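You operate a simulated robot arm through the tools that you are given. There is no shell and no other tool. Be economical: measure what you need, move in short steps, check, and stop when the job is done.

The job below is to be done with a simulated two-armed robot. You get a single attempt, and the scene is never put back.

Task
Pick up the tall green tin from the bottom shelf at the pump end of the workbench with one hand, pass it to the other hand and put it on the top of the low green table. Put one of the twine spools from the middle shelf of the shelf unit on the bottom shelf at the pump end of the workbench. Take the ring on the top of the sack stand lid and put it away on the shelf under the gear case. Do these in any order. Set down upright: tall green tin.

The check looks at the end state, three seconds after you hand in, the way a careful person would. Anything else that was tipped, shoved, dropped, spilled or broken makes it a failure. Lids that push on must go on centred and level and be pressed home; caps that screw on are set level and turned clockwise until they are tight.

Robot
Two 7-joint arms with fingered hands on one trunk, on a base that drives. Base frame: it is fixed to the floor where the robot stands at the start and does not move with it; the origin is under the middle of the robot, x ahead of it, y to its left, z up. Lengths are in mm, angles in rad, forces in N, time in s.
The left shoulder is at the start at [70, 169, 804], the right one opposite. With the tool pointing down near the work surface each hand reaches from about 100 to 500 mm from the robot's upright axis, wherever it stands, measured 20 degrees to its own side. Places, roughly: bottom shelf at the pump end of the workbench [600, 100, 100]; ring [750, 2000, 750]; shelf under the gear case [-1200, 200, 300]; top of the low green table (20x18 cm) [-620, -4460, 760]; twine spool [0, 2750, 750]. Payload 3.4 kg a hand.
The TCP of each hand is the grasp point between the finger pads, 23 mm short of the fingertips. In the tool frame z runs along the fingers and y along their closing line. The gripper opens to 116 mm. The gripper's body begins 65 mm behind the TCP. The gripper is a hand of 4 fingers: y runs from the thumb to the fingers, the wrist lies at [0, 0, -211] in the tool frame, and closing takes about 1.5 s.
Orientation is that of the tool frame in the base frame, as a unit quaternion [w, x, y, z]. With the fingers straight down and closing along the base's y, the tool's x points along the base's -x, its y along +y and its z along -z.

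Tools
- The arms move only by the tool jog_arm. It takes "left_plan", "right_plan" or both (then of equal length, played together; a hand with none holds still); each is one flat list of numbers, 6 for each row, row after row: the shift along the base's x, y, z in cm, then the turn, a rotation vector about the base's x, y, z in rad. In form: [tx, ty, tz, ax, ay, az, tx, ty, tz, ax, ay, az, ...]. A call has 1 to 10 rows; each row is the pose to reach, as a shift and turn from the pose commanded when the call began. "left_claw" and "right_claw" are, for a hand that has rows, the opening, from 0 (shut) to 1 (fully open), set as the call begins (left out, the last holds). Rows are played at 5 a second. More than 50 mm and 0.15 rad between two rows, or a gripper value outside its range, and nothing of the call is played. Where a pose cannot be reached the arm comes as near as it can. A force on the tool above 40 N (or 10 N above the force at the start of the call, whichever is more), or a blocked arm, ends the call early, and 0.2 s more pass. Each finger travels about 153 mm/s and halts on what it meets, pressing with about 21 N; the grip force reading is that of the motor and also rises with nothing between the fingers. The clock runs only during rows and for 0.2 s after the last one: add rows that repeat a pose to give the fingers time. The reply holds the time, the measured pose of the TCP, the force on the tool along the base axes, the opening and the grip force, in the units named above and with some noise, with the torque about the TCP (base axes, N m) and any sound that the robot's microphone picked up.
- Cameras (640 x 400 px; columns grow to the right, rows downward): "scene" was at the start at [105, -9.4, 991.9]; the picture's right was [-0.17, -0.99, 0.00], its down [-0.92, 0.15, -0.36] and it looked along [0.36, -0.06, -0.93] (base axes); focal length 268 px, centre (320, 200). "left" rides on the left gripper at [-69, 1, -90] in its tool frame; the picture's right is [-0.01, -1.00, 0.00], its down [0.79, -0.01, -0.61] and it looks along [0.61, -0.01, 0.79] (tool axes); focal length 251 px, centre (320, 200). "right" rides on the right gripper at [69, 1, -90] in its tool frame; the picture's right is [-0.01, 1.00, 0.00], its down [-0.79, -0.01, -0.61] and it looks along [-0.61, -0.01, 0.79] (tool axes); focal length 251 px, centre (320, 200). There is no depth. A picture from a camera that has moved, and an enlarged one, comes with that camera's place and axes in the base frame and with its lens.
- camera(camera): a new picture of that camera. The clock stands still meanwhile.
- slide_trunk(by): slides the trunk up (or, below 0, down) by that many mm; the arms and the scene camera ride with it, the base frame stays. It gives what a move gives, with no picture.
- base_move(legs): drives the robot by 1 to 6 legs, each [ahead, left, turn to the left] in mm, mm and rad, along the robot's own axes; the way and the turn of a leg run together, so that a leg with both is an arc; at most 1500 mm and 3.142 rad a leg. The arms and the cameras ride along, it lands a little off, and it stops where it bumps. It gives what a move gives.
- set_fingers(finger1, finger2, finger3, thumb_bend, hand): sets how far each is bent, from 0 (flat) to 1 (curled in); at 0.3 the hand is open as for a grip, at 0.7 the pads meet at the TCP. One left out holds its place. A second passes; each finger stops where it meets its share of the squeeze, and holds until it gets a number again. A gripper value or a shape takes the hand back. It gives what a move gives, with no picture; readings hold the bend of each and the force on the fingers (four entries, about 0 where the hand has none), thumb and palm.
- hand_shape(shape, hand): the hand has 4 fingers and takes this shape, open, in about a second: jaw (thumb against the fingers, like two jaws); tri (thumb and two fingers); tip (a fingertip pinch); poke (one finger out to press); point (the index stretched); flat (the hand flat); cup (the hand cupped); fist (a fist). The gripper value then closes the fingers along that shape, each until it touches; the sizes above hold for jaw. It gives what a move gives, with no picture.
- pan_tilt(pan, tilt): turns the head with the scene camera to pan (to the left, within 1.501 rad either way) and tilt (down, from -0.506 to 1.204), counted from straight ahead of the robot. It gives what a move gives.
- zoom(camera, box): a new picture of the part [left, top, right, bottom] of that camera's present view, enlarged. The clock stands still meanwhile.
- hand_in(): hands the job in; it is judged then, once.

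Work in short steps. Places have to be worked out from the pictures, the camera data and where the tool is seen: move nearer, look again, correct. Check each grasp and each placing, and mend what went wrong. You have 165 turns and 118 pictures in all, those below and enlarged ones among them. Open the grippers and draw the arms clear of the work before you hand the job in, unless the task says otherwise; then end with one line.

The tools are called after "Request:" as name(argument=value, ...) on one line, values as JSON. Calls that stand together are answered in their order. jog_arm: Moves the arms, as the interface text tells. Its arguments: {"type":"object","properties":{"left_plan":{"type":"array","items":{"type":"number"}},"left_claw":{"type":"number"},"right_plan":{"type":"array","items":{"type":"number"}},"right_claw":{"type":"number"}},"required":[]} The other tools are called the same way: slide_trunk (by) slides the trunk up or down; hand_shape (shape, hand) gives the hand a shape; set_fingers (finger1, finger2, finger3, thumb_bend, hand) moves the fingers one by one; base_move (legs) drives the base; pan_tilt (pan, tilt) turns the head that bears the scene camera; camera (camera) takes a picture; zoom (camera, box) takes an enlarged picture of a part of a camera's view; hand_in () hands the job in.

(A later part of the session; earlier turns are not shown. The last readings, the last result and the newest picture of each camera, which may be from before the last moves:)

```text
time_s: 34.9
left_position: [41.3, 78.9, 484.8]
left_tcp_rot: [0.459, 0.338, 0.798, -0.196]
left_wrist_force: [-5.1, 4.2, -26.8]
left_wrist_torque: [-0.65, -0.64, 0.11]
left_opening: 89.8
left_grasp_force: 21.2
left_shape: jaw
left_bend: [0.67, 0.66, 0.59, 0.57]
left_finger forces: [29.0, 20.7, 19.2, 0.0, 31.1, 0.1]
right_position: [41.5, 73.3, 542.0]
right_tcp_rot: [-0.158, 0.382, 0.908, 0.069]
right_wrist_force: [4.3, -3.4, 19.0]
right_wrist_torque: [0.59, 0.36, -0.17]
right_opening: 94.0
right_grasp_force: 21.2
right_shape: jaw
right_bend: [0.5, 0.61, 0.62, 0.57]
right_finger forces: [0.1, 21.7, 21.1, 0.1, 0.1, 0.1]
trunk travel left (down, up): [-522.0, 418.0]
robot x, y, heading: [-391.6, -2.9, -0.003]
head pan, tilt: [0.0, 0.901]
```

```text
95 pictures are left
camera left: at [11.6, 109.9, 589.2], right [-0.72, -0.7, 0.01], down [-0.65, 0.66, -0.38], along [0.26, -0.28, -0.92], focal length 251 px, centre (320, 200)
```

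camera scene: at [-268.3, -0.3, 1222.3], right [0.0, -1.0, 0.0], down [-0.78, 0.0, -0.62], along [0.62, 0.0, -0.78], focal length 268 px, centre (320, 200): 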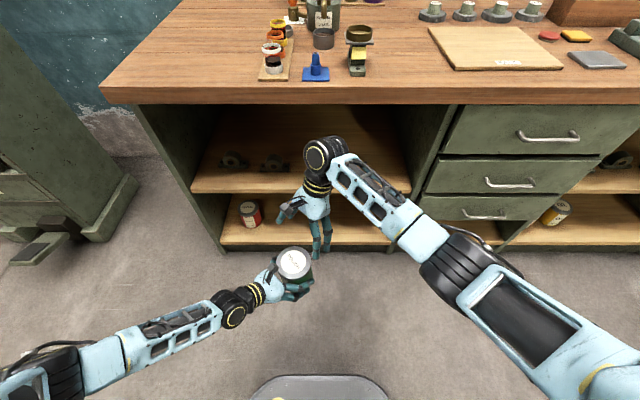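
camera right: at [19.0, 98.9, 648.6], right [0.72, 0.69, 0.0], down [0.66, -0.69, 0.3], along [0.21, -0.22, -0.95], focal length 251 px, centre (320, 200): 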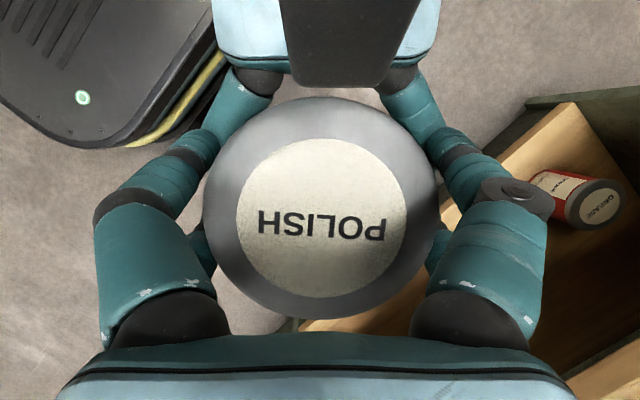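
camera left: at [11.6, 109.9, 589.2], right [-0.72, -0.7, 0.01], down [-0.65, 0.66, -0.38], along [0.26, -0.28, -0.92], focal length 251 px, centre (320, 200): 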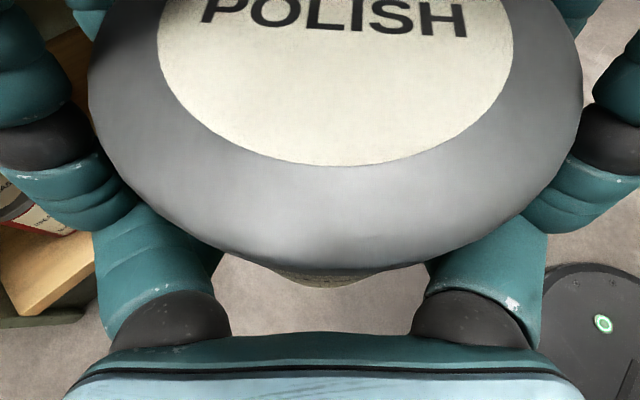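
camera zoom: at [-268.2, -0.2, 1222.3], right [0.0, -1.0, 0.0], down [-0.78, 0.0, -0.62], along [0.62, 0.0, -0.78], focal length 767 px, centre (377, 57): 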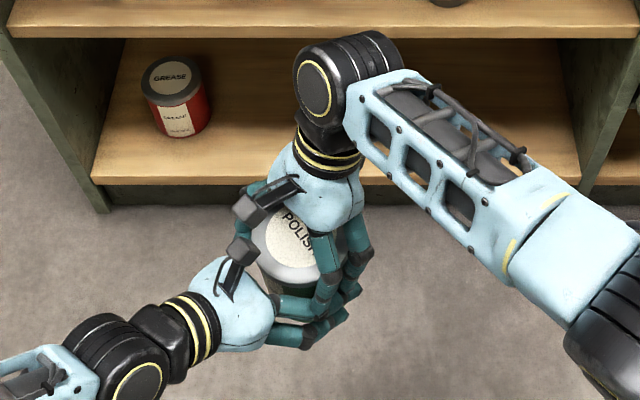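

The right digits on the palm side land on the left fingers. I open, rise, reduce the lean to about 0.1 rad, shift 5 mm away from the left palm, and come down shallower.

Request:
jog_arm(right_plan=[0, 0, 0, 0, 0, 0, 0, 0, 0, 0, 0, 0, 0, 0, 0, 0, 0, 0, 0, 0, 0, 0, 0, 0, 0.5, -0.5, 2.5, 0, 0, 0, 0.5, -0.5, 4, -0.09, -0.087, 0, 0.5, -0.5, 4, -0.18, -0.175, 0, 0.5, -0.45, 2.5, -0.18, -0.175, 0, 0.5, -0.45, 1, -0.18, -0.175, 0, 0.5, -0.45, 1, -0.18, -0.175, 0], right_claw=1)

Request:
camera(camera="right")

```text
time_s: 37.1
left_position: [41.5, 76.7, 485.7]
left_tcp_rot: [0.46, 0.338, 0.798, -0.196]
left_wrist_force: [-0.1, 0.0, -6.7]
left_wrist_torque: [0.04, 0.02, -0.01]
left_opening: 89.8
left_grasp_force: 20.6
left_shape: jaw
left_bend: [0.67, 0.66, 0.59, 0.57]
left_finger forces: [25.4, 20.7, 19.4, 0.0, 26.9, 0.0]
right_position: [46.5, 68.8, 552.2]
right_tcp_rot: [-0.043, 0.386, 0.921, 0.02]
right_wrist_force: [0.1, 0.3, -0.8]
right_wrist_torque: [0.0, 0.0, 0.02]
right_opening: 115.9
right_grasp_force: 0.0
right_shape: jaw
right_bend: [0.3, 0.3, 0.3, 0.3]
right_finger forces: [0.0, 0.1, 0.1, 0.0, 0.0, 0.0]
trunk travel left (down, up): [-522.0, 418.0]
robot x, y, heading: [-396.5, 2.0, -0.0]
head pan, tilt: [0.0, 0.901]
```

```text
94 pictures are left
camera right: at [5.6, 112.1, 646.2], right [0.72, 0.69, 0.0], down [0.59, -0.61, 0.53], along [0.37, -0.38, -0.85], focal length 251 px, centre (320, 200)
```

right: 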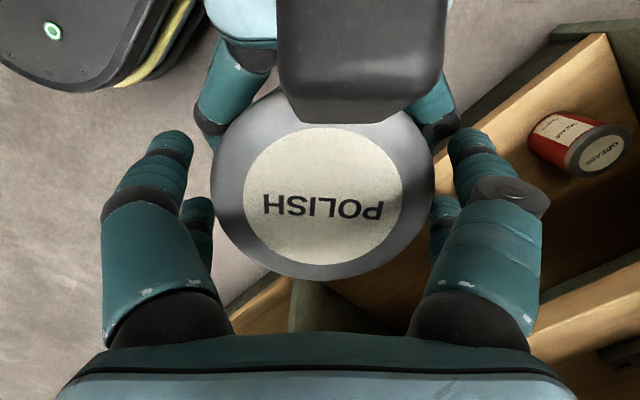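

Clear separation now from the left fingers. I close the right hand.

Request:
jog_arm(right_plan=[0, 0, 0, 0, 0, 0, 0, 0, 0, 0, 0, 0, 0, 0, 0, 0, 0, 0, 0, 0, 0, 0, 0, 0, 0, 0, 0, 0, 0, 0, 0, 0, 0, 0, 0, 0, 0, 0, 0, 0, 0, 0, 0, 0, 0, 0, 0, 0], right_claw=0)

Request:
camera(camera="right")

```text
time_s: 38.9
left_position: [42.0, 78.3, 485.0]
left_tcp_rot: [0.461, 0.338, 0.797, -0.197]
left_wrist_force: [-2.6, -1.5, -2.2]
left_wrist_torque: [0.24, -0.17, 0.0]
left_opening: 89.6
left_grasp_force: 21.2
left_shape: jaw
left_bend: [0.67, 0.66, 0.59, 0.57]
left_finger forces: [24.2, 20.6, 19.7, 0.0, 28.3, 0.0]
right_position: [47.0, 68.2, 552.3]
right_tcp_rot: [-0.043, 0.387, 0.921, 0.02]
right_wrist_force: [3.3, 1.3, -0.5]
right_wrist_torque: [-0.09, -0.03, 0.0]
right_opening: 80.8
right_grasp_force: 21.3
right_shape: jaw
right_bend: [0.66, 0.65, 0.67, 0.68]
right_finger forces: [23.1, 20.8, 19.5, 0.1, 20.4, 0.0]
trunk travel left (down, up): [-522.0, 418.0]
robot x, y, heading: [-395.5, 0.7, -0.001]
head pan, tilt: [0.0, 0.901]
```

```text
93 pictures are left
camera right: at [5.6, 112.0, 646.3], right [0.72, 0.69, 0.0], down [0.59, -0.61, 0.53], along [0.37, -0.38, -0.85], focal length 251 px, centre (320, 200)
```

right: 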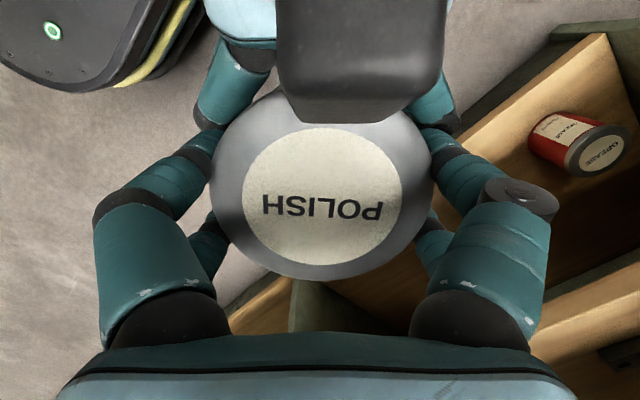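

Right now grips with all fingers and thumb (~20 N each). I open the left hand, then withdraw it backward and slightly down.

Request:
jog_arm(left_plan=[0, 0, 0, 0, 0, 0, 0, 0, 0, 0, 0, 0, 0, 0, 0, 0, 0, 0, 0, 0, 0, 0, 0, 0, -0.7, 0.72, -0.4, 0, 0, 0, -2.1, 2.16, -0.8, 0, 0, 0, -3.5, 3.6, -1.2, 0, 0, 0, -5.6, 5.8, -1.6, 0, 0, 0, -7.7, 7.9, -2, 0, 0, 0, -9.8, 10, -2, 0, 0, 0], left_claw=1)

Request:
camera(camera="scene")

Request:
camera(camera="right")

```text
time_s: 41.1
left_position: [-57.1, 177.0, 465.2]
left_tcp_rot: [0.461, 0.337, 0.797, -0.196]
left_wrist_force: [0.0, -0.1, 0.2]
left_wrist_torque: [-0.02, -0.01, -0.01]
left_opening: 115.6
left_grasp_force: 0.0
left_shape: jaw
left_bend: [0.3, 0.3, 0.3, 0.3]
left_finger forces: [0.1, 0.1, 0.1, 0.0, 0.1, 0.0]
right_position: [47.2, 68.8, 551.3]
right_tcp_rot: [-0.042, 0.387, 0.921, 0.02]
right_wrist_force: [-0.6, 0.0, -0.2]
right_wrist_torque: [-0.01, -0.01, 0.03]
right_opening: 80.4
right_grasp_force: 20.7
right_shape: jaw
right_bend: [0.66, 0.65, 0.67, 0.68]
right_finger forces: [22.4, 20.3, 19.9, 0.0, 21.8, 0.0]
trunk travel left (down, up): [-522.0, 418.0]
robot x, y, heading: [-396.4, -0.2, -0.001]
head pan, tilt: [0.0, 0.901]
```

```text
92 pictures are left
camera scene: at [-268.6, 0.1, 1222.4], right [0.0, -1.0, 0.0], down [-0.78, 0.0, -0.62], along [0.62, 0.0, -0.78], focal length 268 px, centre (320, 200)
```

scene: 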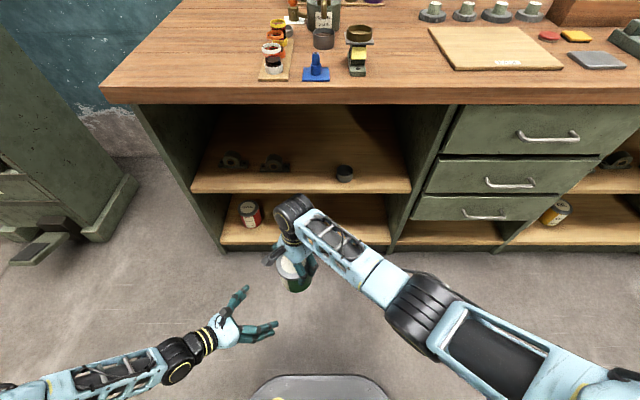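

```text
91 pictures are left
camera right: at [5.4, 112.1, 646.4], right [0.72, 0.69, 0.0], down [0.59, -0.61, 0.53], along [0.37, -0.38, -0.85], focal length 251 px, centre (320, 200)
```

right: 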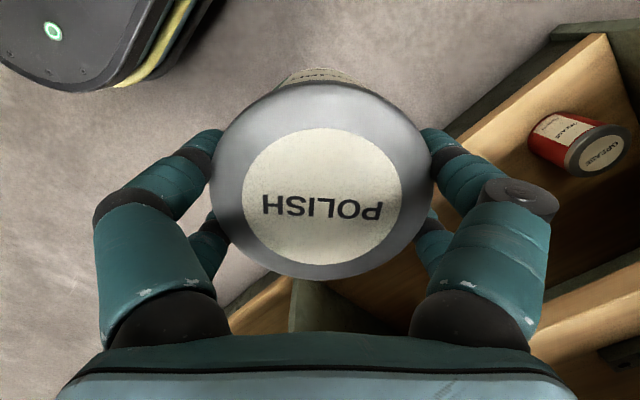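

The tin is in the right hand alone. I raise the trunk to carry height and look toward the right (−y) side.

Request:
slide_trunk(by=340)

Request:
pan_tilt(pan=-1.4, tilt=0.35)

Request:
camera(camera="scene")

```text
time_s: 44.4
left_position: [-54.6, 176.5, 806.9]
left_tcp_rot: [0.46, 0.337, 0.798, -0.195]
left_wrist_force: [-0.6, -0.2, 0.1]
left_wrist_torque: [0.03, 0.01, 0.02]
left_opening: 115.8
left_grasp_force: 0.1
left_shape: jaw
left_bend: [0.3, 0.3, 0.3, 0.3]
left_finger forces: [0.0, 0.0, 0.1, 0.0, 0.0, 0.1]
right_position: [47.0, 69.8, 891.2]
right_tcp_rot: [-0.043, 0.387, 0.921, 0.02]
right_wrist_force: [-0.5, 0.8, -6.4]
right_wrist_torque: [0.02, -0.02, 0.0]
right_opening: 80.5
right_grasp_force: 21.0
right_shape: jaw
right_bend: [0.66, 0.65, 0.67, 0.68]
right_finger forces: [22.4, 20.3, 19.9, 0.0, 21.8, 0.1]
trunk travel left (down, up): [-862.0, 78.0]
robot x, y, heading: [-394.9, -2.3, -0.0]
head pan, tilt: [0.0, 0.901]
```

```text
time_s: 45.9
left_position: [-57.3, 177.4, 805.5]
left_tcp_rot: [0.46, 0.338, 0.797, -0.197]
left_wrist_force: [0.0, 0.5, 0.4]
left_wrist_torque: [0.0, 0.01, -0.02]
left_opening: 115.8
left_grasp_force: 0.0
left_shape: jaw
left_bend: [0.3, 0.3, 0.3, 0.3]
left_finger forces: [0.0, 0.0, 0.0, 0.0, 0.1, 0.0]
right_position: [46.6, 68.1, 890.6]
right_tcp_rot: [-0.042, 0.387, 0.921, 0.019]
right_wrist_force: [0.1, -0.4, -7.0]
right_wrist_torque: [0.01, -0.01, 0.02]
right_opening: 80.5
right_grasp_force: 20.9
right_shape: jaw
right_bend: [0.66, 0.65, 0.67, 0.68]
right_finger forces: [22.5, 20.6, 20.0, 0.0, 21.8, 0.0]
trunk travel left (down, up): [-862.0, 78.0]
robot x, y, heading: [-394.1, 2.1, -0.002]
head pan, tilt: [-1.4, 0.351]
```

```text
90 pictures are left
camera scene: at [-327.4, -91.8, 1609.9], right [-0.99, -0.17, 0.0], down [-0.06, 0.34, -0.94], along [0.16, -0.93, -0.34], focal length 268 px, centre (320, 200)
```

scene: 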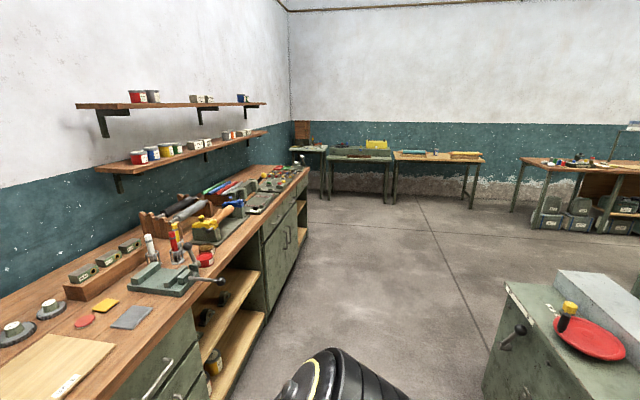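

The target table is around pixel (384,158); I zoom there.

Request:
zoom(camera="scene", box=[270, 100, 510, 250])

Request:
pan_tilt(pan=-1.5, tilt=0.9)

Request:
camera(camera="scene")

```text
2.67 times, centred on (390, 175) of scene
camera zoom: at [-327.4, -91.8, 1609.9], right [-0.99, -0.17, 0.0], down [-0.06, 0.34, -0.94], along [0.16, -0.93, -0.34], focal length 716 px, centre (133, 267)
```

zoom: 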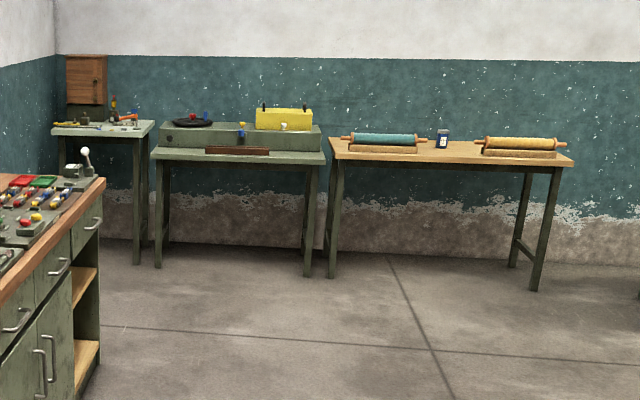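

```text
time_s: 46.9
left_position: [-55.0, 176.4, 805.4]
left_tcp_rot: [0.459, 0.338, 0.798, -0.197]
left_wrist_force: [-0.2, -0.4, 0.3]
left_wrist_torque: [0.01, -0.03, -0.01]
left_opening: 116.0
left_grasp_force: 0.0
left_shape: jaw
left_bend: [0.3, 0.3, 0.3, 0.3]
left_finger forces: [0.0, 0.1, 0.1, 0.0, 0.1, 0.1]
right_position: [47.1, 68.8, 891.5]
right_tcp_rot: [-0.043, 0.387, 0.921, 0.02]
right_wrist_force: [-0.1, -1.1, -7.0]
right_wrist_torque: [-0.02, 0.02, 0.01]
right_opening: 80.2
right_grasp_force: 21.0
right_shape: jaw
right_bend: [0.66, 0.65, 0.67, 0.68]
right_finger forces: [22.4, 20.5, 20.1, 0.0, 21.8, 0.1]
trunk travel left (down, up): [-862.0, 78.0]
robot x, y, heading: [-394.5, -3.7, -0.001]
head pan, tilt: [-1.499, 0.901]
```

```text
88 pictures are left
camera scene: at [-337.9, -75.4, 1562.5], right [-1.0, -0.07, 0.0], down [-0.06, 0.78, -0.62], along [0.04, -0.62, -0.78], focal length 268 px, centre (320, 200)
```

scene: 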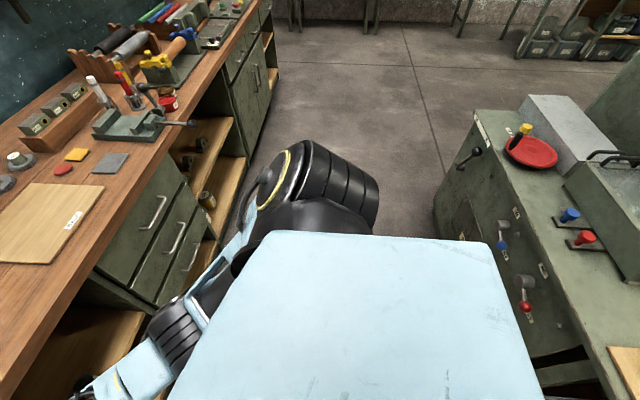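

The route down the aisle is clear (bench front x≈347, cabinet at x<−930). I turn right, slide toward the bench slightly, and drive in stages toward the tables.

Request:
base_move(legs=[[0, 0, -1.571], [1300, 60, 0], [1300, -100, 0]])

Request:
pan_tilt(pan=0, tilt=0.5)

Request:
camera(camera="scene")

```text
time_s: 63.4
left_position: [-178.2, -2922.3, 805.2]
left_tcp_rot: [0.194, 0.797, 0.338, -0.461]
left_wrist_force: [0.1, -0.5, 0.1]
left_wrist_torque: [0.03, -0.01, 0.0]
left_opening: 115.9
left_grasp_force: 0.1
left_shape: jaw
left_bend: [0.3, 0.3, 0.3, 0.3]
left_finger forces: [0.1, 0.1, 0.0, 0.0, 0.0, 0.0]
right_position: [-283.2, -3028.3, 890.5]
right_tcp_rot: [-0.017, 0.919, 0.392, 0.044]
right_wrist_force: [-0.2, -0.3, -6.3]
right_wrist_torque: [0.01, 0.0, -0.01]
right_opening: 80.6
right_grasp_force: 21.0
right_shape: jaw
right_bend: [0.66, 0.65, 0.67, 0.68]
right_finger forces: [21.8, 20.3, 19.8, 0.0, 21.0, 0.0]
trunk travel left (down, up): [-862.0, 78.0]
robot x, y, heading: [-365.0, -2589.4, -1.54]
head pan, tilt: [-1.499, 0.901]
```

```text
time_s: 65.0
left_position: [-178.7, -2922.9, 805.5]
left_tcp_rot: [0.194, 0.797, 0.338, -0.46]
left_wrist_force: [0.7, 0.0, -0.4]
left_wrist_torque: [-0.03, 0.01, -0.01]
left_opening: 115.9
left_grasp_force: 0.1
left_shape: jaw
left_bend: [0.3, 0.3, 0.3, 0.3]
left_finger forces: [0.0, 0.0, 0.1, 0.1, 0.0, 0.1]
right_position: [-282.0, -3028.1, 890.7]
right_tcp_rot: [-0.017, 0.919, 0.392, 0.043]
right_wrist_force: [-0.5, 0.1, -6.8]
right_wrist_torque: [-0.02, -0.02, 0.02]
right_opening: 80.7
right_grasp_force: 21.4
right_shape: jaw
right_bend: [0.66, 0.65, 0.67, 0.68]
right_finger forces: [21.9, 20.4, 20.0, 0.1, 21.0, 0.0]
trunk travel left (down, up): [-862.0, 78.0]
robot x, y, heading: [-367.2, -2590.1, -1.532]
head pan, tilt: [0.0, 0.499]
```

```text
87 pictures are left
camera scene: at [-361.7, -2731.9, 1596.2], right [-1.0, -0.03, 0.0], down [-0.02, 0.48, -0.88], along [0.03, -0.88, -0.48], focal length 268 px, centre (320, 200)
```

scene: 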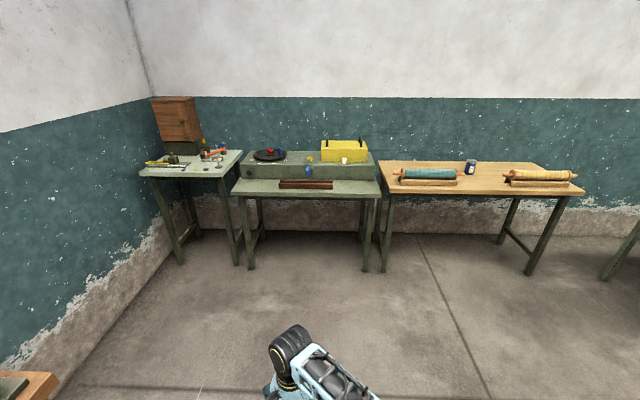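

The target spot projects at (363,188), the right front of the middle green table. I zoom to see the free area.

Request:
zoom(camera="scene", box=[220, 120, 412, 240])

```text
3.33 times, centred on (316, 180) of scene
camera zoom: at [-361.7, -2731.9, 1596.2], right [-1.0, -0.03, 0.0], down [-0.02, 0.48, -0.88], along [0.03, -0.88, -0.48], focal length 895 px, centre (333, 267)
```

zoom: 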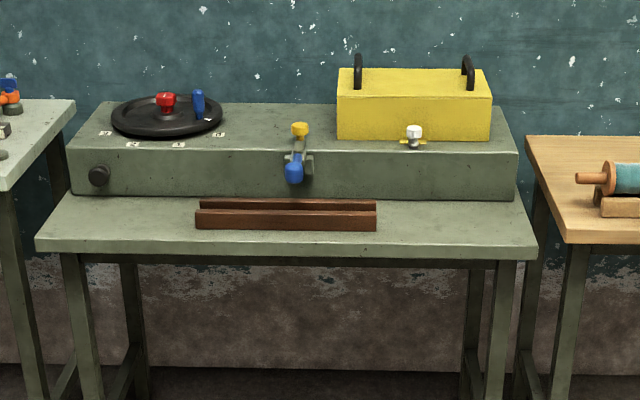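

Free area spans x≈−410…−715, y≈−4382…−4565. I lift the left hand for clearance, then drive to 100 mm short of the placing stance.

Request:
jog_arm(left_plan=[0, 0, 3, 0, 0, 0, 0, 0, 6, 0, 0, 0, 0, 0, 9, 0, 0, 0])

Request:
base_move(legs=[[0, 0, -0.035], [1315, -310, 0]])

Request:
pan_tilt(pan=0, tilt=0.9)

Request:
camera(camera="scene")

Request:
camera(camera="right")

```text
time_s: 65.8
left_position: [-180.0, -2923.2, 897.9]
left_tcp_rot: [0.193, 0.798, 0.338, -0.46]
left_wrist_force: [-0.6, -0.2, 0.4]
left_wrist_torque: [-0.03, 0.01, 0.02]
left_opening: 115.8
left_grasp_force: 0.1
left_shape: jaw
left_bend: [0.3, 0.3, 0.3, 0.3]
left_finger forces: [0.0, 0.0, 0.1, 0.1, 0.0, 0.1]
right_position: [-282.3, -3029.0, 890.4]
right_tcp_rot: [-0.017, 0.919, 0.392, 0.043]
right_wrist_force: [-0.7, 0.3, -7.6]
right_wrist_torque: [-0.02, 0.02, 0.01]
right_opening: 80.4
right_grasp_force: 20.9
right_shape: jaw
right_bend: [0.66, 0.65, 0.67, 0.68]
right_finger forces: [22.0, 20.4, 20.1, 0.0, 21.1, 0.0]
trunk travel left (down, up): [-862.0, 78.0]
robot x, y, heading: [-366.7, -2592.8, -1.54]
head pan, tilt: [0.0, 0.499]
```

```text
time_s: 72.8
left_position: [-496.5, -4231.4, 896.5]
left_tcp_rot: [0.188, 0.802, 0.329, -0.463]
left_wrist_force: [-0.4, -0.2, 0.5]
left_wrist_torque: [0.03, 0.02, 0.02]
left_opening: 115.8
left_grasp_force: 0.0
left_shape: jaw
left_bend: [0.3, 0.3, 0.3, 0.3]
left_finger forces: [0.1, 0.0, 0.1, 0.0, 0.0, 0.0]
right_position: [-604.8, -4333.9, 890.6]
right_tcp_rot: [-0.016, 0.923, 0.381, 0.044]
right_wrist_force: [-0.7, 0.0, -6.8]
right_wrist_torque: [-0.03, 0.0, 0.03]
right_opening: 80.5
right_grasp_force: 21.3
right_shape: jaw
right_bend: [0.66, 0.65, 0.67, 0.68]
right_finger forces: [21.9, 20.4, 19.9, 0.1, 21.0, 0.1]
trunk travel left (down, up): [-862.0, 78.0]
robot x, y, heading: [-678.2, -3891.1, -1.56]
head pan, tilt: [0.0, 0.499]
```

```text
time_s: 73.7
left_position: [-498.5, -4231.4, 897.4]
left_tcp_rot: [0.188, 0.801, 0.328, -0.463]
left_wrist_force: [0.0, 0.0, 0.2]
left_wrist_torque: [0.02, 0.0, 0.02]
left_opening: 116.1
left_grasp_force: 0.1
left_shape: jaw
left_bend: [0.3, 0.3, 0.3, 0.3]
left_finger forces: [0.1, 0.0, 0.1, 0.0, 0.1, 0.1]
right_position: [-603.3, -4334.2, 891.5]
right_tcp_rot: [-0.016, 0.924, 0.38, 0.044]
right_wrist_force: [-0.1, 0.4, -8.0]
right_wrist_torque: [0.0, 0.04, 0.0]
right_opening: 80.3
right_grasp_force: 21.0
right_shape: jaw
right_bend: [0.66, 0.65, 0.67, 0.68]
right_finger forces: [21.9, 20.4, 20.0, 0.0, 21.0, 0.0]
trunk travel left (down, up): [-862.0, 78.0]
robot x, y, heading: [-678.0, -3891.8, -1.561]
head pan, tilt: [0.0, 0.901]
```

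```text
85 pictures are left
camera scene: at [-675.3, -4020.1, 1562.4], right [-1.0, -0.01, 0.0], down [-0.01, 0.78, -0.62], along [0.01, -0.62, -0.78], focal length 268 px, centre (320, 200)
```

scene: 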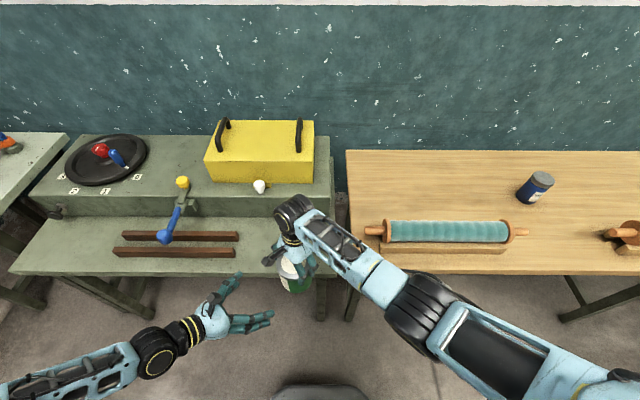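

```text
84 pictures are left
camera right: at [-560.6, -4291.4, 986.2], right [0.7, -0.72, 0.0], down [-0.61, -0.59, 0.53], along [-0.38, -0.37, -0.85], focal length 251 px, centre (320, 200)
```

right: 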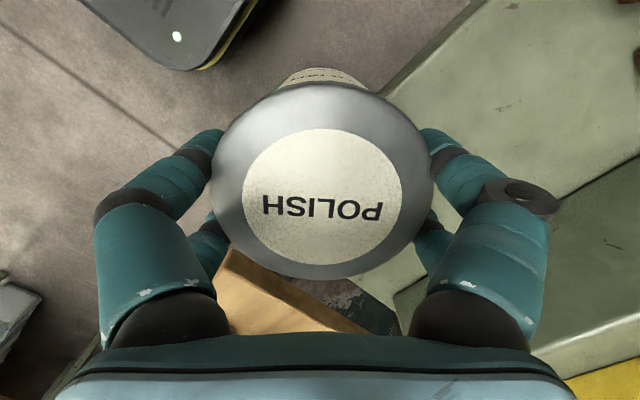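

I raise 45 mm for safe clearance and drive 130 mm forward so the tin is over the spot.

Request:
slide_trunk(by=45)

Request:
base_move(legs=[[130, 0, 0]])

Request:
camera(camera="scene")

Request:
camera(camera="left")

```text
time_s: 74.6
left_position: [-496.0, -4232.5, 941.2]
left_tcp_rot: [0.187, 0.801, 0.328, -0.464]
left_wrist_force: [-1.0, -0.1, -0.4]
left_wrist_torque: [0.0, -0.01, 0.01]
left_opening: 115.9
left_grasp_force: 0.1
left_shape: jaw
left_bend: [0.3, 0.3, 0.3, 0.3]
left_finger forces: [0.0, 0.0, 0.0, 0.1, 0.1, 0.0]
right_position: [-603.4, -4333.3, 934.5]
right_tcp_rot: [-0.017, 0.924, 0.38, 0.045]
right_wrist_force: [0.4, 0.2, -7.1]
right_wrist_torque: [0.0, 0.01, -0.02]
right_opening: 80.5
right_grasp_force: 21.3
right_shape: jaw
right_bend: [0.66, 0.65, 0.67, 0.68]
right_finger forces: [22.0, 20.5, 20.0, 0.1, 21.0, 0.1]
trunk travel left (down, up): [-907.0, 33.0]
robot x, y, heading: [-680.5, -3891.8, -1.56]
head pan, tilt: [0.0, 0.901]
```

```text
time_s: 75.9
left_position: [-495.3, -4360.2, 941.9]
left_tcp_rot: [0.188, 0.802, 0.327, -0.463]
left_wrist_force: [0.4, -0.2, 0.0]
left_wrist_torque: [0.0, 0.07, 0.01]
left_opening: 115.7
left_grasp_force: 0.1
left_shape: jaw
left_bend: [0.3, 0.3, 0.3, 0.3]
left_finger forces: [0.0, 0.0, 0.1, 0.1, 0.0, 0.0]
right_position: [-602.9, -4462.2, 937.9]
right_tcp_rot: [-0.015, 0.924, 0.38, 0.044]
right_wrist_force: [0.2, 0.5, -7.2]
right_wrist_torque: [0.02, 0.0, 0.02]
right_opening: 80.3
right_grasp_force: 21.2
right_shape: jaw
right_bend: [0.67, 0.65, 0.67, 0.68]
right_finger forces: [22.0, 20.6, 20.1, 0.0, 21.0, 0.0]
trunk travel left (down, up): [-907.0, 33.0]
robot x, y, heading: [-673.9, -4024.8, -1.565]
head pan, tilt: [0.0, 0.901]
```

```text
83 pictures are left
camera scene: at [-674.4, -4146.8, 1607.6], right [-1.0, -0.01, 0.0], down [-0.01, 0.78, -0.62], along [0.0, -0.62, -0.78], focal length 268 px, centre (320, 200)
```

scene: 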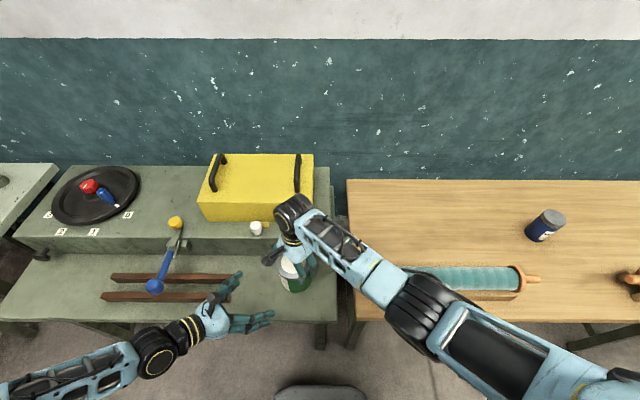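

```text
82 pictures are left
camera left: at [-465.5, -4330.5, 1046.2], right [-0.7, 0.71, 0.01], down [0.65, 0.65, -0.39], along [-0.28, -0.27, -0.92], focal length 251 px, centre (320, 200)
```

left: 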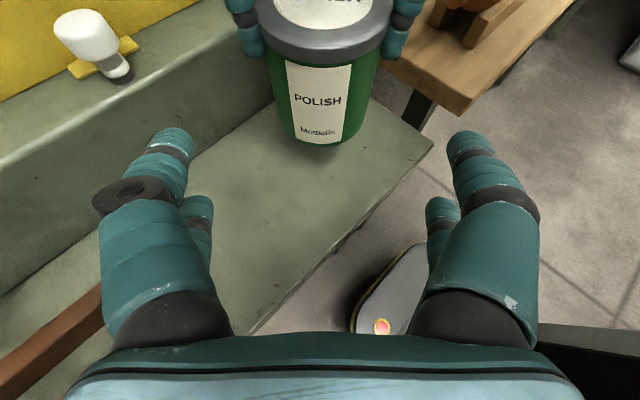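

The tin hangs over the free spot, upright. I lower 45 mm, then feel down in small steps.

Request:
jog_arm(right_plan=[0, 0, -1.5, 0, 0, 0, 0, 0, -3, 0, 0, 0, 0, 0, -4.5, 0, 0, 0, 0, 0, -4.5, 0, 0, 0])

Request:
camera(camera="left")

```text
time_s: 77.1
left_position: [-497.9, -4361.3, 941.9]
left_tcp_rot: [0.187, 0.802, 0.328, -0.464]
left_wrist_force: [0.4, 0.3, 0.6]
left_wrist_torque: [-0.01, 0.05, -0.02]
left_opening: 115.9
left_grasp_force: 0.1
left_shape: jaw
left_bend: [0.3, 0.3, 0.3, 0.3]
left_finger forces: [0.0, 0.0, 0.0, 0.1, 0.0, 0.1]
right_position: [-634.3, -4472.9, 879.1]
right_tcp_rot: [-0.022, 0.93, 0.367, 0.027]
right_wrist_force: [0.3, -0.1, -6.6]
right_wrist_torque: [0.02, 0.0, 0.0]
right_opening: 80.3
right_grasp_force: 20.8
right_shape: jaw
right_bend: [0.67, 0.65, 0.67, 0.68]
right_finger forces: [22.5, 20.6, 20.5, 0.1, 21.1, 0.0]
trunk travel left (down, up): [-907.0, 33.0]
robot x, y, heading: [-677.0, -4022.5, -1.566]
head pan, tilt: [0.0, 0.901]
stopped in row 4 (right hand): the arm was blocked; the commanded pose is now the measured one
```

```text
81 pictures are left
camera left: at [-465.6, -4331.9, 1045.6], right [-0.7, 0.71, 0.01], down [0.65, 0.65, -0.39], along [-0.28, -0.26, -0.92], focal length 251 px, centre (320, 200)
```

left: 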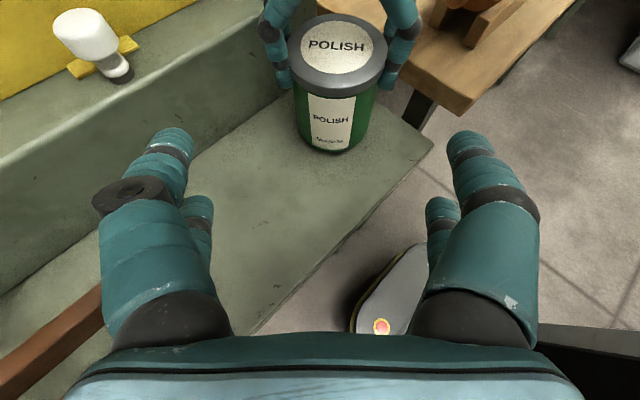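

No contact; the arm met a joint limit and drifted 30 mm sideways with a slight 2° tilt. I raise the trunk 15 mm, fix the tilt with the wrist, and see.

Request:
slide_trunk(by=15)

Request:
jog_arm(right_plan=[0.5, 0, 0, 0, -0.018, -0.01, 1, 0, 0, 0, -0.036, -0.02, 1, 0, 0, 0, -0.036, -0.02])

```text
time_s: 77.7
left_position: [-496.5, -4361.7, 956.3]
left_tcp_rot: [0.187, 0.802, 0.328, -0.464]
left_wrist_force: [0.0, 0.4, -0.8]
left_wrist_torque: [-0.01, -0.01, 0.01]
left_opening: 116.0
left_grasp_force: 0.0
left_shape: jaw
left_bend: [0.3, 0.3, 0.3, 0.3]
left_finger forces: [0.0, 0.1, 0.1, 0.1, 0.1, 0.0]
right_position: [-633.9, -4471.7, 895.4]
right_tcp_rot: [-0.022, 0.929, 0.367, 0.027]
right_wrist_force: [0.4, 0.0, -6.5]
right_wrist_torque: [-0.01, 0.0, -0.02]
right_opening: 80.4
right_grasp_force: 20.6
right_shape: jaw
right_bend: [0.67, 0.65, 0.67, 0.68]
right_finger forces: [22.5, 20.6, 20.5, 0.0, 20.9, 0.1]
trunk travel left (down, up): [-922.0, 18.0]
robot x, y, heading: [-675.6, -4023.3, -1.562]
head pan, tilt: [0.0, 0.901]
```

```text
time_s: 78.5
left_position: [-496.6, -4362.7, 957.0]
left_tcp_rot: [0.188, 0.801, 0.328, -0.464]
left_wrist_force: [0.1, -0.1, 0.3]
left_wrist_torque: [0.0, 0.0, 0.02]
left_opening: 115.9
left_grasp_force: 0.2
left_shape: jaw
left_bend: [0.3, 0.3, 0.3, 0.3]
left_finger forces: [0.0, 0.1, 0.1, 0.0, 0.0, 0.0]
right_position: [-633.0, -4476.0, 891.2]
right_tcp_rot: [-0.018, 0.934, 0.354, 0.037]
right_wrist_force: [0.3, 0.8, -6.6]
right_wrist_torque: [0.01, 0.0, 0.0]
right_opening: 80.5
right_grasp_force: 20.9
right_shape: jaw
right_bend: [0.67, 0.65, 0.67, 0.68]
right_finger forces: [22.4, 20.5, 20.5, 0.1, 21.1, 0.0]
trunk travel left (down, up): [-922.0, 18.0]
robot x, y, heading: [-674.0, -4024.2, -1.565]
head pan, tilt: [0.0, 0.901]
```

Tilt is within 1° now. I strafe 25 mm left and lower by trunk in small steps.

Request:
base_move(legs=[[0, 25, 0]])

Request:
slide_trunk(by=-10)

Request:
camera(camera="left")

```text
time_s: 79.3
left_position: [-476.7, -4362.4, 958.2]
left_tcp_rot: [0.188, 0.803, 0.327, -0.461]
left_wrist_force: [-0.6, 0.4, 0.5]
left_wrist_torque: [0.01, -0.03, 0.04]
left_opening: 116.0
left_grasp_force: 0.0
left_shape: jaw
left_bend: [0.3, 0.3, 0.3, 0.3]
left_finger forces: [0.0, 0.0, 0.0, 0.0, 0.0, 0.0]
right_position: [-611.2, -4477.6, 894.7]
right_tcp_rot: [-0.014, 0.934, 0.354, 0.041]
right_wrist_force: [-1.1, 0.2, -6.8]
right_wrist_torque: [0.03, -0.04, 0.0]
right_opening: 80.3
right_grasp_force: 20.6
right_shape: jaw
right_bend: [0.67, 0.65, 0.67, 0.68]
right_finger forces: [22.2, 20.6, 20.7, 0.0, 20.9, 0.1]
trunk travel left (down, up): [-922.0, 18.0]
robot x, y, heading: [-653.6, -4023.4, -1.571]
head pan, tilt: [0.0, 0.901]
```

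```text
time_s: 79.9
left_position: [-473.3, -4361.7, 946.1]
left_tcp_rot: [0.188, 0.802, 0.327, -0.464]
left_wrist_force: [1.1, 0.0, -0.4]
left_wrist_torque: [0.0, 0.01, 0.02]
left_opening: 116.0
left_grasp_force: 0.1
left_shape: jaw
left_bend: [0.3, 0.3, 0.3, 0.3]
left_finger forces: [0.0, 0.1, 0.0, 0.0, 0.0, 0.1]
right_position: [-612.0, -4477.4, 884.4]
right_tcp_rot: [-0.015, 0.935, 0.352, 0.038]
right_wrist_force: [-0.3, 0.3, -6.8]
right_wrist_torque: [-0.01, -0.01, -0.02]
right_opening: 80.3
right_grasp_force: 20.5
right_shape: jaw
right_bend: [0.67, 0.65, 0.67, 0.68]
right_finger forces: [22.3, 20.7, 21.0, 0.0, 20.7, 0.0]
trunk travel left (down, up): [-912.0, 28.0]
robot x, y, heading: [-649.7, -4020.7, -1.568]
head pan, tilt: [0.0, 0.901]
```

```text
80 pictures are left
camera left: at [-442.7, -4332.4, 1050.9], right [-0.7, 0.71, 0.01], down [0.65, 0.65, -0.38], along [-0.28, -0.26, -0.92], focal length 251 px, centre (320, 200)
```

left: 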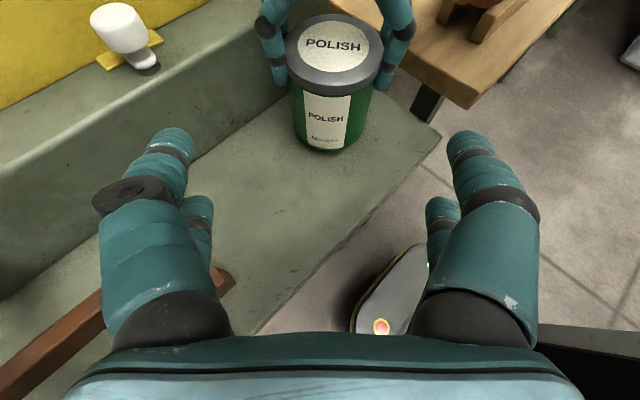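

No contact yet (7 N weight still carried). Lower 8 mm more, then 5 mm.

Request:
slide_trunk(by=-8)

Request:
slide_trunk(by=-5)

```text
time_s: 80.5
left_position: [-472.7, -4361.4, 937.4]
left_tcp_rot: [0.188, 0.801, 0.328, -0.464]
left_wrist_force: [-0.2, 0.8, -0.7]
left_wrist_torque: [-0.03, -0.02, -0.01]
left_opening: 115.8
left_grasp_force: 0.0
left_shape: jaw
left_bend: [0.3, 0.3, 0.3, 0.3]
left_finger forces: [0.0, 0.0, 0.1, 0.0, 0.0, 0.0]
right_position: [-611.0, -4478.1, 876.0]
right_tcp_rot: [-0.016, 0.935, 0.352, 0.037]
right_wrist_force: [-0.3, 0.1, -6.4]
right_wrist_torque: [0.0, -0.01, 0.0]
right_opening: 80.3
right_grasp_force: 21.0
right_shape: jaw
right_bend: [0.67, 0.65, 0.67, 0.68]
right_finger forces: [22.5, 20.7, 20.9, 0.0, 20.7, 0.0]
trunk travel left (down, up): [-904.0, 36.0]
robot x, y, heading: [-649.3, -4020.1, -1.563]
head pan, tilt: [0.0, 0.901]
```

```text
time_s: 81.0
left_position: [-472.1, -4362.6, 932.7]
left_tcp_rot: [0.187, 0.802, 0.328, -0.463]
left_wrist_force: [0.3, 0.5, 0.4]
left_wrist_torque: [-0.01, 0.03, 0.01]
left_opening: 116.0
left_grasp_force: 0.0
left_shape: jaw
left_bend: [0.3, 0.3, 0.3, 0.3]
left_finger forces: [0.0, 0.1, 0.0, 0.0, 0.0, 0.0]
right_position: [-610.2, -4478.9, 870.3]
right_tcp_rot: [-0.016, 0.935, 0.353, 0.036]
right_wrist_force: [-0.4, 0.7, -6.9]
right_wrist_torque: [-0.02, 0.0, -0.02]
right_opening: 80.6
right_grasp_force: 20.1
right_shape: jaw
right_bend: [0.67, 0.65, 0.67, 0.68]
right_finger forces: [22.5, 20.7, 20.8, 0.1, 20.6, 0.1]
trunk travel left (down, up): [-899.0, 41.0]
robot x, y, heading: [-648.8, -4023.8, -1.564]
head pan, tilt: [0.0, 0.901]
```

Still free; continue down in small steps.

Request:
slide_trunk(by=-5)

Request:
slide_trunk(by=-4)

Request:
camera(camera="left")

```text
time_s: 81.5
left_position: [-471.9, -4363.1, 928.3]
left_tcp_rot: [0.187, 0.802, 0.328, -0.463]
left_wrist_force: [0.7, -1.5, 0.0]
left_wrist_torque: [-0.04, -0.03, -0.02]
left_opening: 115.8
left_grasp_force: 0.0
left_shape: jaw
left_bend: [0.3, 0.3, 0.3, 0.3]
left_finger forces: [0.0, 0.0, 0.1, 0.0, 0.0, 0.0]
right_position: [-610.0, -4478.6, 864.2]
right_tcp_rot: [-0.016, 0.935, 0.353, 0.037]
right_wrist_force: [-0.4, 0.1, -5.6]
right_wrist_torque: [0.01, 0.0, 0.01]
right_opening: 80.4
right_grasp_force: 20.9
right_shape: jaw
right_bend: [0.67, 0.65, 0.67, 0.68]
right_finger forces: [22.4, 20.8, 20.8, 0.0, 20.7, 0.0]
trunk travel left (down, up): [-894.0, 46.0]
robot x, y, heading: [-649.2, -4025.8, -1.563]
head pan, tilt: [0.0, 0.901]
```

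```text
time_s: 82.1
left_position: [-473.4, -4361.3, 925.7]
left_tcp_rot: [0.187, 0.802, 0.327, -0.463]
left_wrist_force: [-0.6, 0.3, 0.3]
left_wrist_torque: [-0.04, 0.01, 0.01]
left_opening: 115.9
left_grasp_force: 0.1
left_shape: jaw
left_bend: [0.3, 0.3, 0.3, 0.3]
left_finger forces: [0.0, 0.0, 0.0, 0.0, 0.0, 0.1]
right_position: [-610.2, -4477.1, 862.5]
right_tcp_rot: [-0.014, 0.935, 0.352, 0.037]
right_wrist_force: [-4.8, -1.7, 11.9]
right_wrist_torque: [-0.1, -0.38, -0.05]
right_opening: 80.1
right_grasp_force: 21.5
right_shape: jaw
right_bend: [0.67, 0.66, 0.67, 0.68]
right_finger forces: [21.9, 21.2, 21.9, 0.0, 20.9, 0.0]
trunk travel left (down, up): [-890.0, 50.0]
robot x, y, heading: [-650.9, -4022.1, -1.567]
head pan, tilt: [0.0, 0.901]
```

```text
79 pictures are left
camera left: at [-442.2, -4331.3, 1029.4], right [-0.7, 0.71, 0.01], down [0.65, 0.65, -0.39], along [-0.28, -0.26, -0.92], focal length 251 px, centre (320, 200)
```

left: 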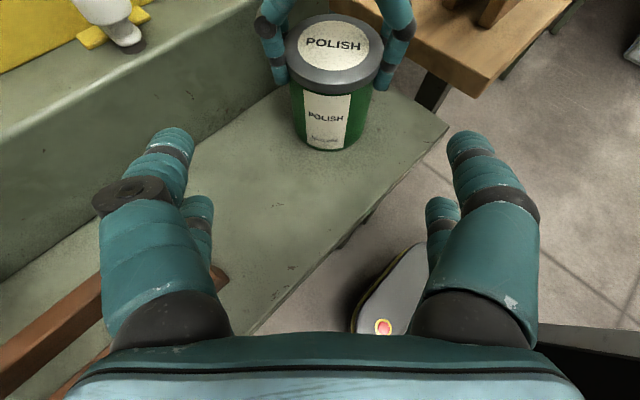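

Contact: the tin rests on the table (12 N up). I open the right hand and lift straight up.

Request:
jog_arm(right_plan=[0, 0, 0, 0, 0, 0, 0, 0, 0, 0, 0, 0, 0, 0, 0, 0, 0, 0, 0, 0, 0, 0, 0, 0, 0, 0, 0, 0, 0, 0, 0, 0, 0, 0, 0, 0], right_claw=1)

Request:
slide_trunk(by=48)

Request:
camera(camera="left")

```text
time_s: 83.5
left_position: [-472.9, -4360.9, 925.2]
left_tcp_rot: [0.188, 0.802, 0.328, -0.463]
left_wrist_force: [1.3, 0.7, 0.0]
left_wrist_torque: [-0.01, -0.02, -0.02]
left_opening: 116.1
left_grasp_force: 0.0
left_shape: jaw
left_bend: [0.3, 0.3, 0.3, 0.3]
left_finger forces: [0.1, 0.0, 0.0, 0.0, 0.1, 0.0]
right_position: [-610.6, -4477.7, 860.7]
right_tcp_rot: [-0.015, 0.935, 0.352, 0.036]
right_wrist_force: [-0.1, 0.1, -0.1]
right_wrist_torque: [-0.01, -0.02, 0.0]
right_opening: 116.1
right_grasp_force: 0.1
right_shape: jaw
right_bend: [0.3, 0.3, 0.3, 0.3]
right_finger forces: [0.0, 0.0, 0.0, 0.0, 0.1, 0.1]
trunk travel left (down, up): [-890.0, 50.0]
robot x, y, heading: [-652.2, -4020.7, -1.565]
head pan, tilt: [0.0, 0.901]
```

```text
time_s: 84.4
left_position: [-472.2, -4362.0, 973.0]
left_tcp_rot: [0.187, 0.802, 0.327, -0.464]
left_wrist_force: [0.4, -0.2, 0.4]
left_wrist_torque: [-0.01, 0.02, -0.01]
left_opening: 115.7
left_grasp_force: 0.2
left_shape: jaw
left_bend: [0.3, 0.3, 0.3, 0.3]
left_finger forces: [0.0, 0.0, 0.0, 0.1, 0.0, 0.0]
right_position: [-609.4, -4476.4, 908.9]
right_tcp_rot: [-0.015, 0.935, 0.353, 0.036]
right_wrist_force: [0.0, 0.7, 1.2]
right_wrist_torque: [-0.02, -0.02, 0.01]
right_opening: 115.8
right_grasp_force: 0.1
right_shape: jaw
right_bend: [0.3, 0.3, 0.3, 0.3]
right_finger forces: [0.0, 0.1, 0.0, 0.1, 0.0, 0.1]
trunk travel left (down, up): [-938.0, 2.0]
robot x, y, heading: [-653.9, -4022.6, -1.568]
head pan, tilt: [0.0, 0.901]
```

```text
78 pictures are left
camera left: at [-441.2, -4331.8, 1076.8], right [-0.7, 0.71, 0.01], down [0.65, 0.65, -0.39], along [-0.28, -0.26, -0.92], focal length 251 px, centre (320, 200)
```

left: 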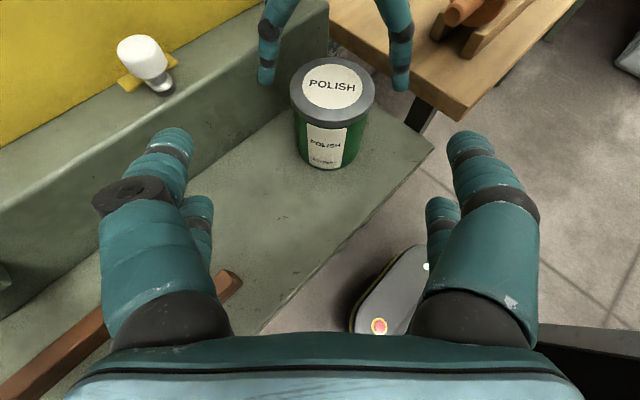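

The tin stands upright on the table. I raise the right hand more, back away, turn around, and drive to the other end of the room in stages.

Request:
jog_arm(right_plan=[0, 0, 3, 0, 0, 0, 0, 0, 6, 0, 0, 0])

Request:
base_move(legs=[[-1000, 0, 0], [0, 320, 0], [0, 0, 3.14], [1400, 0, 0], [1400, 0, 0]])

Request:
pan_tilt(pan=0, tilt=0.4)

Request:
camera(camera="scene")

```text
time_s: 85.0
left_position: [-472.1, -4361.6, 973.3]
left_tcp_rot: [0.188, 0.802, 0.328, -0.464]
left_wrist_force: [-0.5, -0.3, 0.4]
left_wrist_torque: [-0.01, -0.01, -0.01]
left_opening: 115.8
left_grasp_force: 0.2
left_shape: jaw
left_bend: [0.3, 0.3, 0.3, 0.3]
left_finger forces: [0.0, 0.1, 0.1, 0.1, 0.0, 0.0]
right_position: [-609.4, -4473.4, 971.5]
right_tcp_rot: [-0.015, 0.934, 0.354, 0.039]
right_wrist_force: [-0.1, -0.2, -0.4]
right_wrist_torque: [-0.01, 0.02, 0.01]
right_opening: 116.1
right_grasp_force: 0.1
right_shape: jaw
right_bend: [0.3, 0.3, 0.3, 0.3]
right_finger forces: [0.0, 0.0, 0.1, 0.0, 0.0, 0.0]
trunk travel left (down, up): [-938.0, 2.0]
robot x, y, heading: [-651.0, -4025.2, -1.563]
head pan, tilt: [0.0, 0.901]
```

```text
time_s: 112.6
left_position: [-641.5, 133.5, 972.7]
left_tcp_rot: [0.462, -0.338, 0.797, 0.194]
left_wrist_force: [0.5, 0.2, -0.2]
left_wrist_torque: [0.02, 0.01, 0.01]
left_opening: 115.8
left_grasp_force: 0.0
left_shape: jaw
left_bend: [0.3, 0.3, 0.3, 0.3]
left_finger forces: [0.0, 0.1, 0.1, 0.0, 0.0, 0.0]
right_position: [-507.5, 250.6, 971.4]
right_tcp_rot: [-0.038, -0.365, 0.93, -0.015]
right_wrist_force: [-0.3, -0.1, 1.3]
right_wrist_torque: [0.0, 0.02, -0.02]
right_opening: 116.0
right_grasp_force: 0.0
right_shape: jaw
right_bend: [0.3, 0.3, 0.3, 0.3]
right_finger forces: [0.0, 0.0, 0.0, 0.1, 0.1, 0.1]
trunk travel left (down, up): [-938.0, 2.0]
robot x, y, heading: [-453.4, -198.7, 1.606]
head pan, tilt: [0.0, 0.901]
```

```text
time_s: 113.5
left_position: [-642.2, 133.8, 971.0]
left_tcp_rot: [0.461, -0.338, 0.797, 0.194]
left_wrist_force: [0.0, 0.0, -0.9]
left_wrist_torque: [-0.03, 0.01, 0.0]
left_opening: 116.0
left_grasp_force: 0.0
left_shape: jaw
left_bend: [0.3, 0.3, 0.3, 0.3]
left_finger forces: [0.1, 0.0, 0.1, 0.0, 0.0, 0.0]
right_position: [-507.3, 250.5, 971.2]
right_tcp_rot: [-0.038, -0.365, 0.93, -0.016]
right_wrist_force: [0.5, -0.2, -0.1]
right_wrist_torque: [-0.02, -0.02, 0.03]
right_opening: 116.2
right_grasp_force: 0.1
right_shape: jaw
right_bend: [0.3, 0.3, 0.3, 0.3]
right_finger forces: [0.0, 0.0, 0.0, 0.0, 0.1, 0.0]
trunk travel left (down, up): [-938.0, 2.0]
robot x, y, heading: [-453.7, -198.1, 1.601]
head pan, tilt: [0.0, 0.4]
```

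```text
77 pictures are left
camera scene: at [-460.0, -57.2, 1681.4], right [1.0, 0.03, 0.0], down [0.01, -0.39, -0.92], along [-0.03, 0.92, -0.39], focal length 268 px, centre (320, 200)
```

scene: 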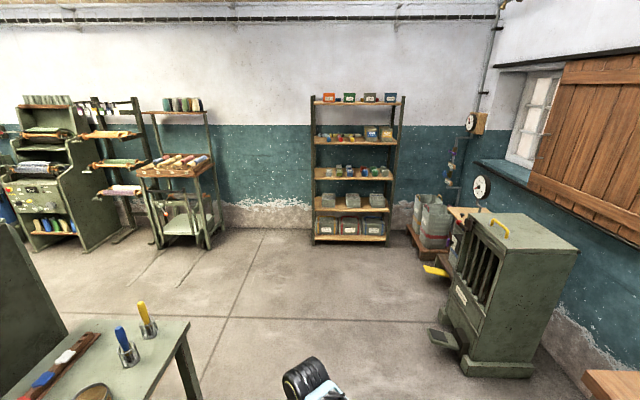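

The shelf unit is ahead, the sack stand to the right behind the green machine. I zoom both areas.

Request:
zoom(camera="scene", box=[300, 85, 412, 250])

Request:
zoom(camera="scene", box=[400, 170, 528, 290])

```text
2.42 times, centred on (356, 168) of scene
camera zoom: at [-460.0, -57.2, 1681.4], right [1.0, 0.03, 0.0], down [0.01, -0.39, -0.92], along [-0.03, 0.92, -0.39], focal length 651 px, centre (233, 279)
```

zoom: 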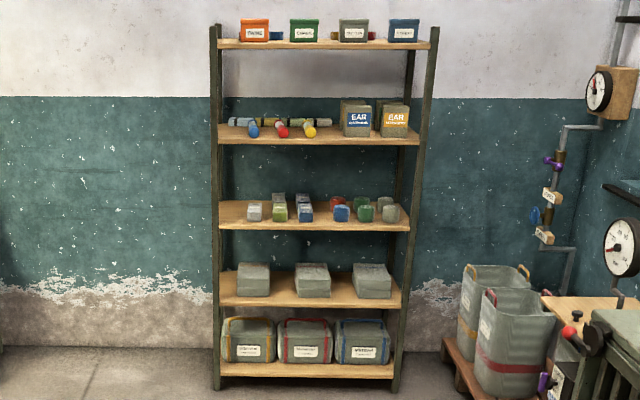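

```text
3.33 times, centred on (464, 230) of scene
camera zoom: at [-460.0, -57.2, 1681.4], right [1.0, 0.03, 0.0], down [0.01, -0.39, -0.92], along [-0.03, 0.92, -0.39], focal length 895 px, centre (-160, 100)
```

zoom: 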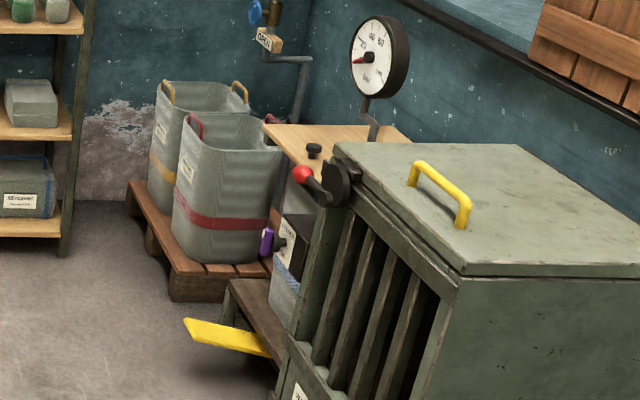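

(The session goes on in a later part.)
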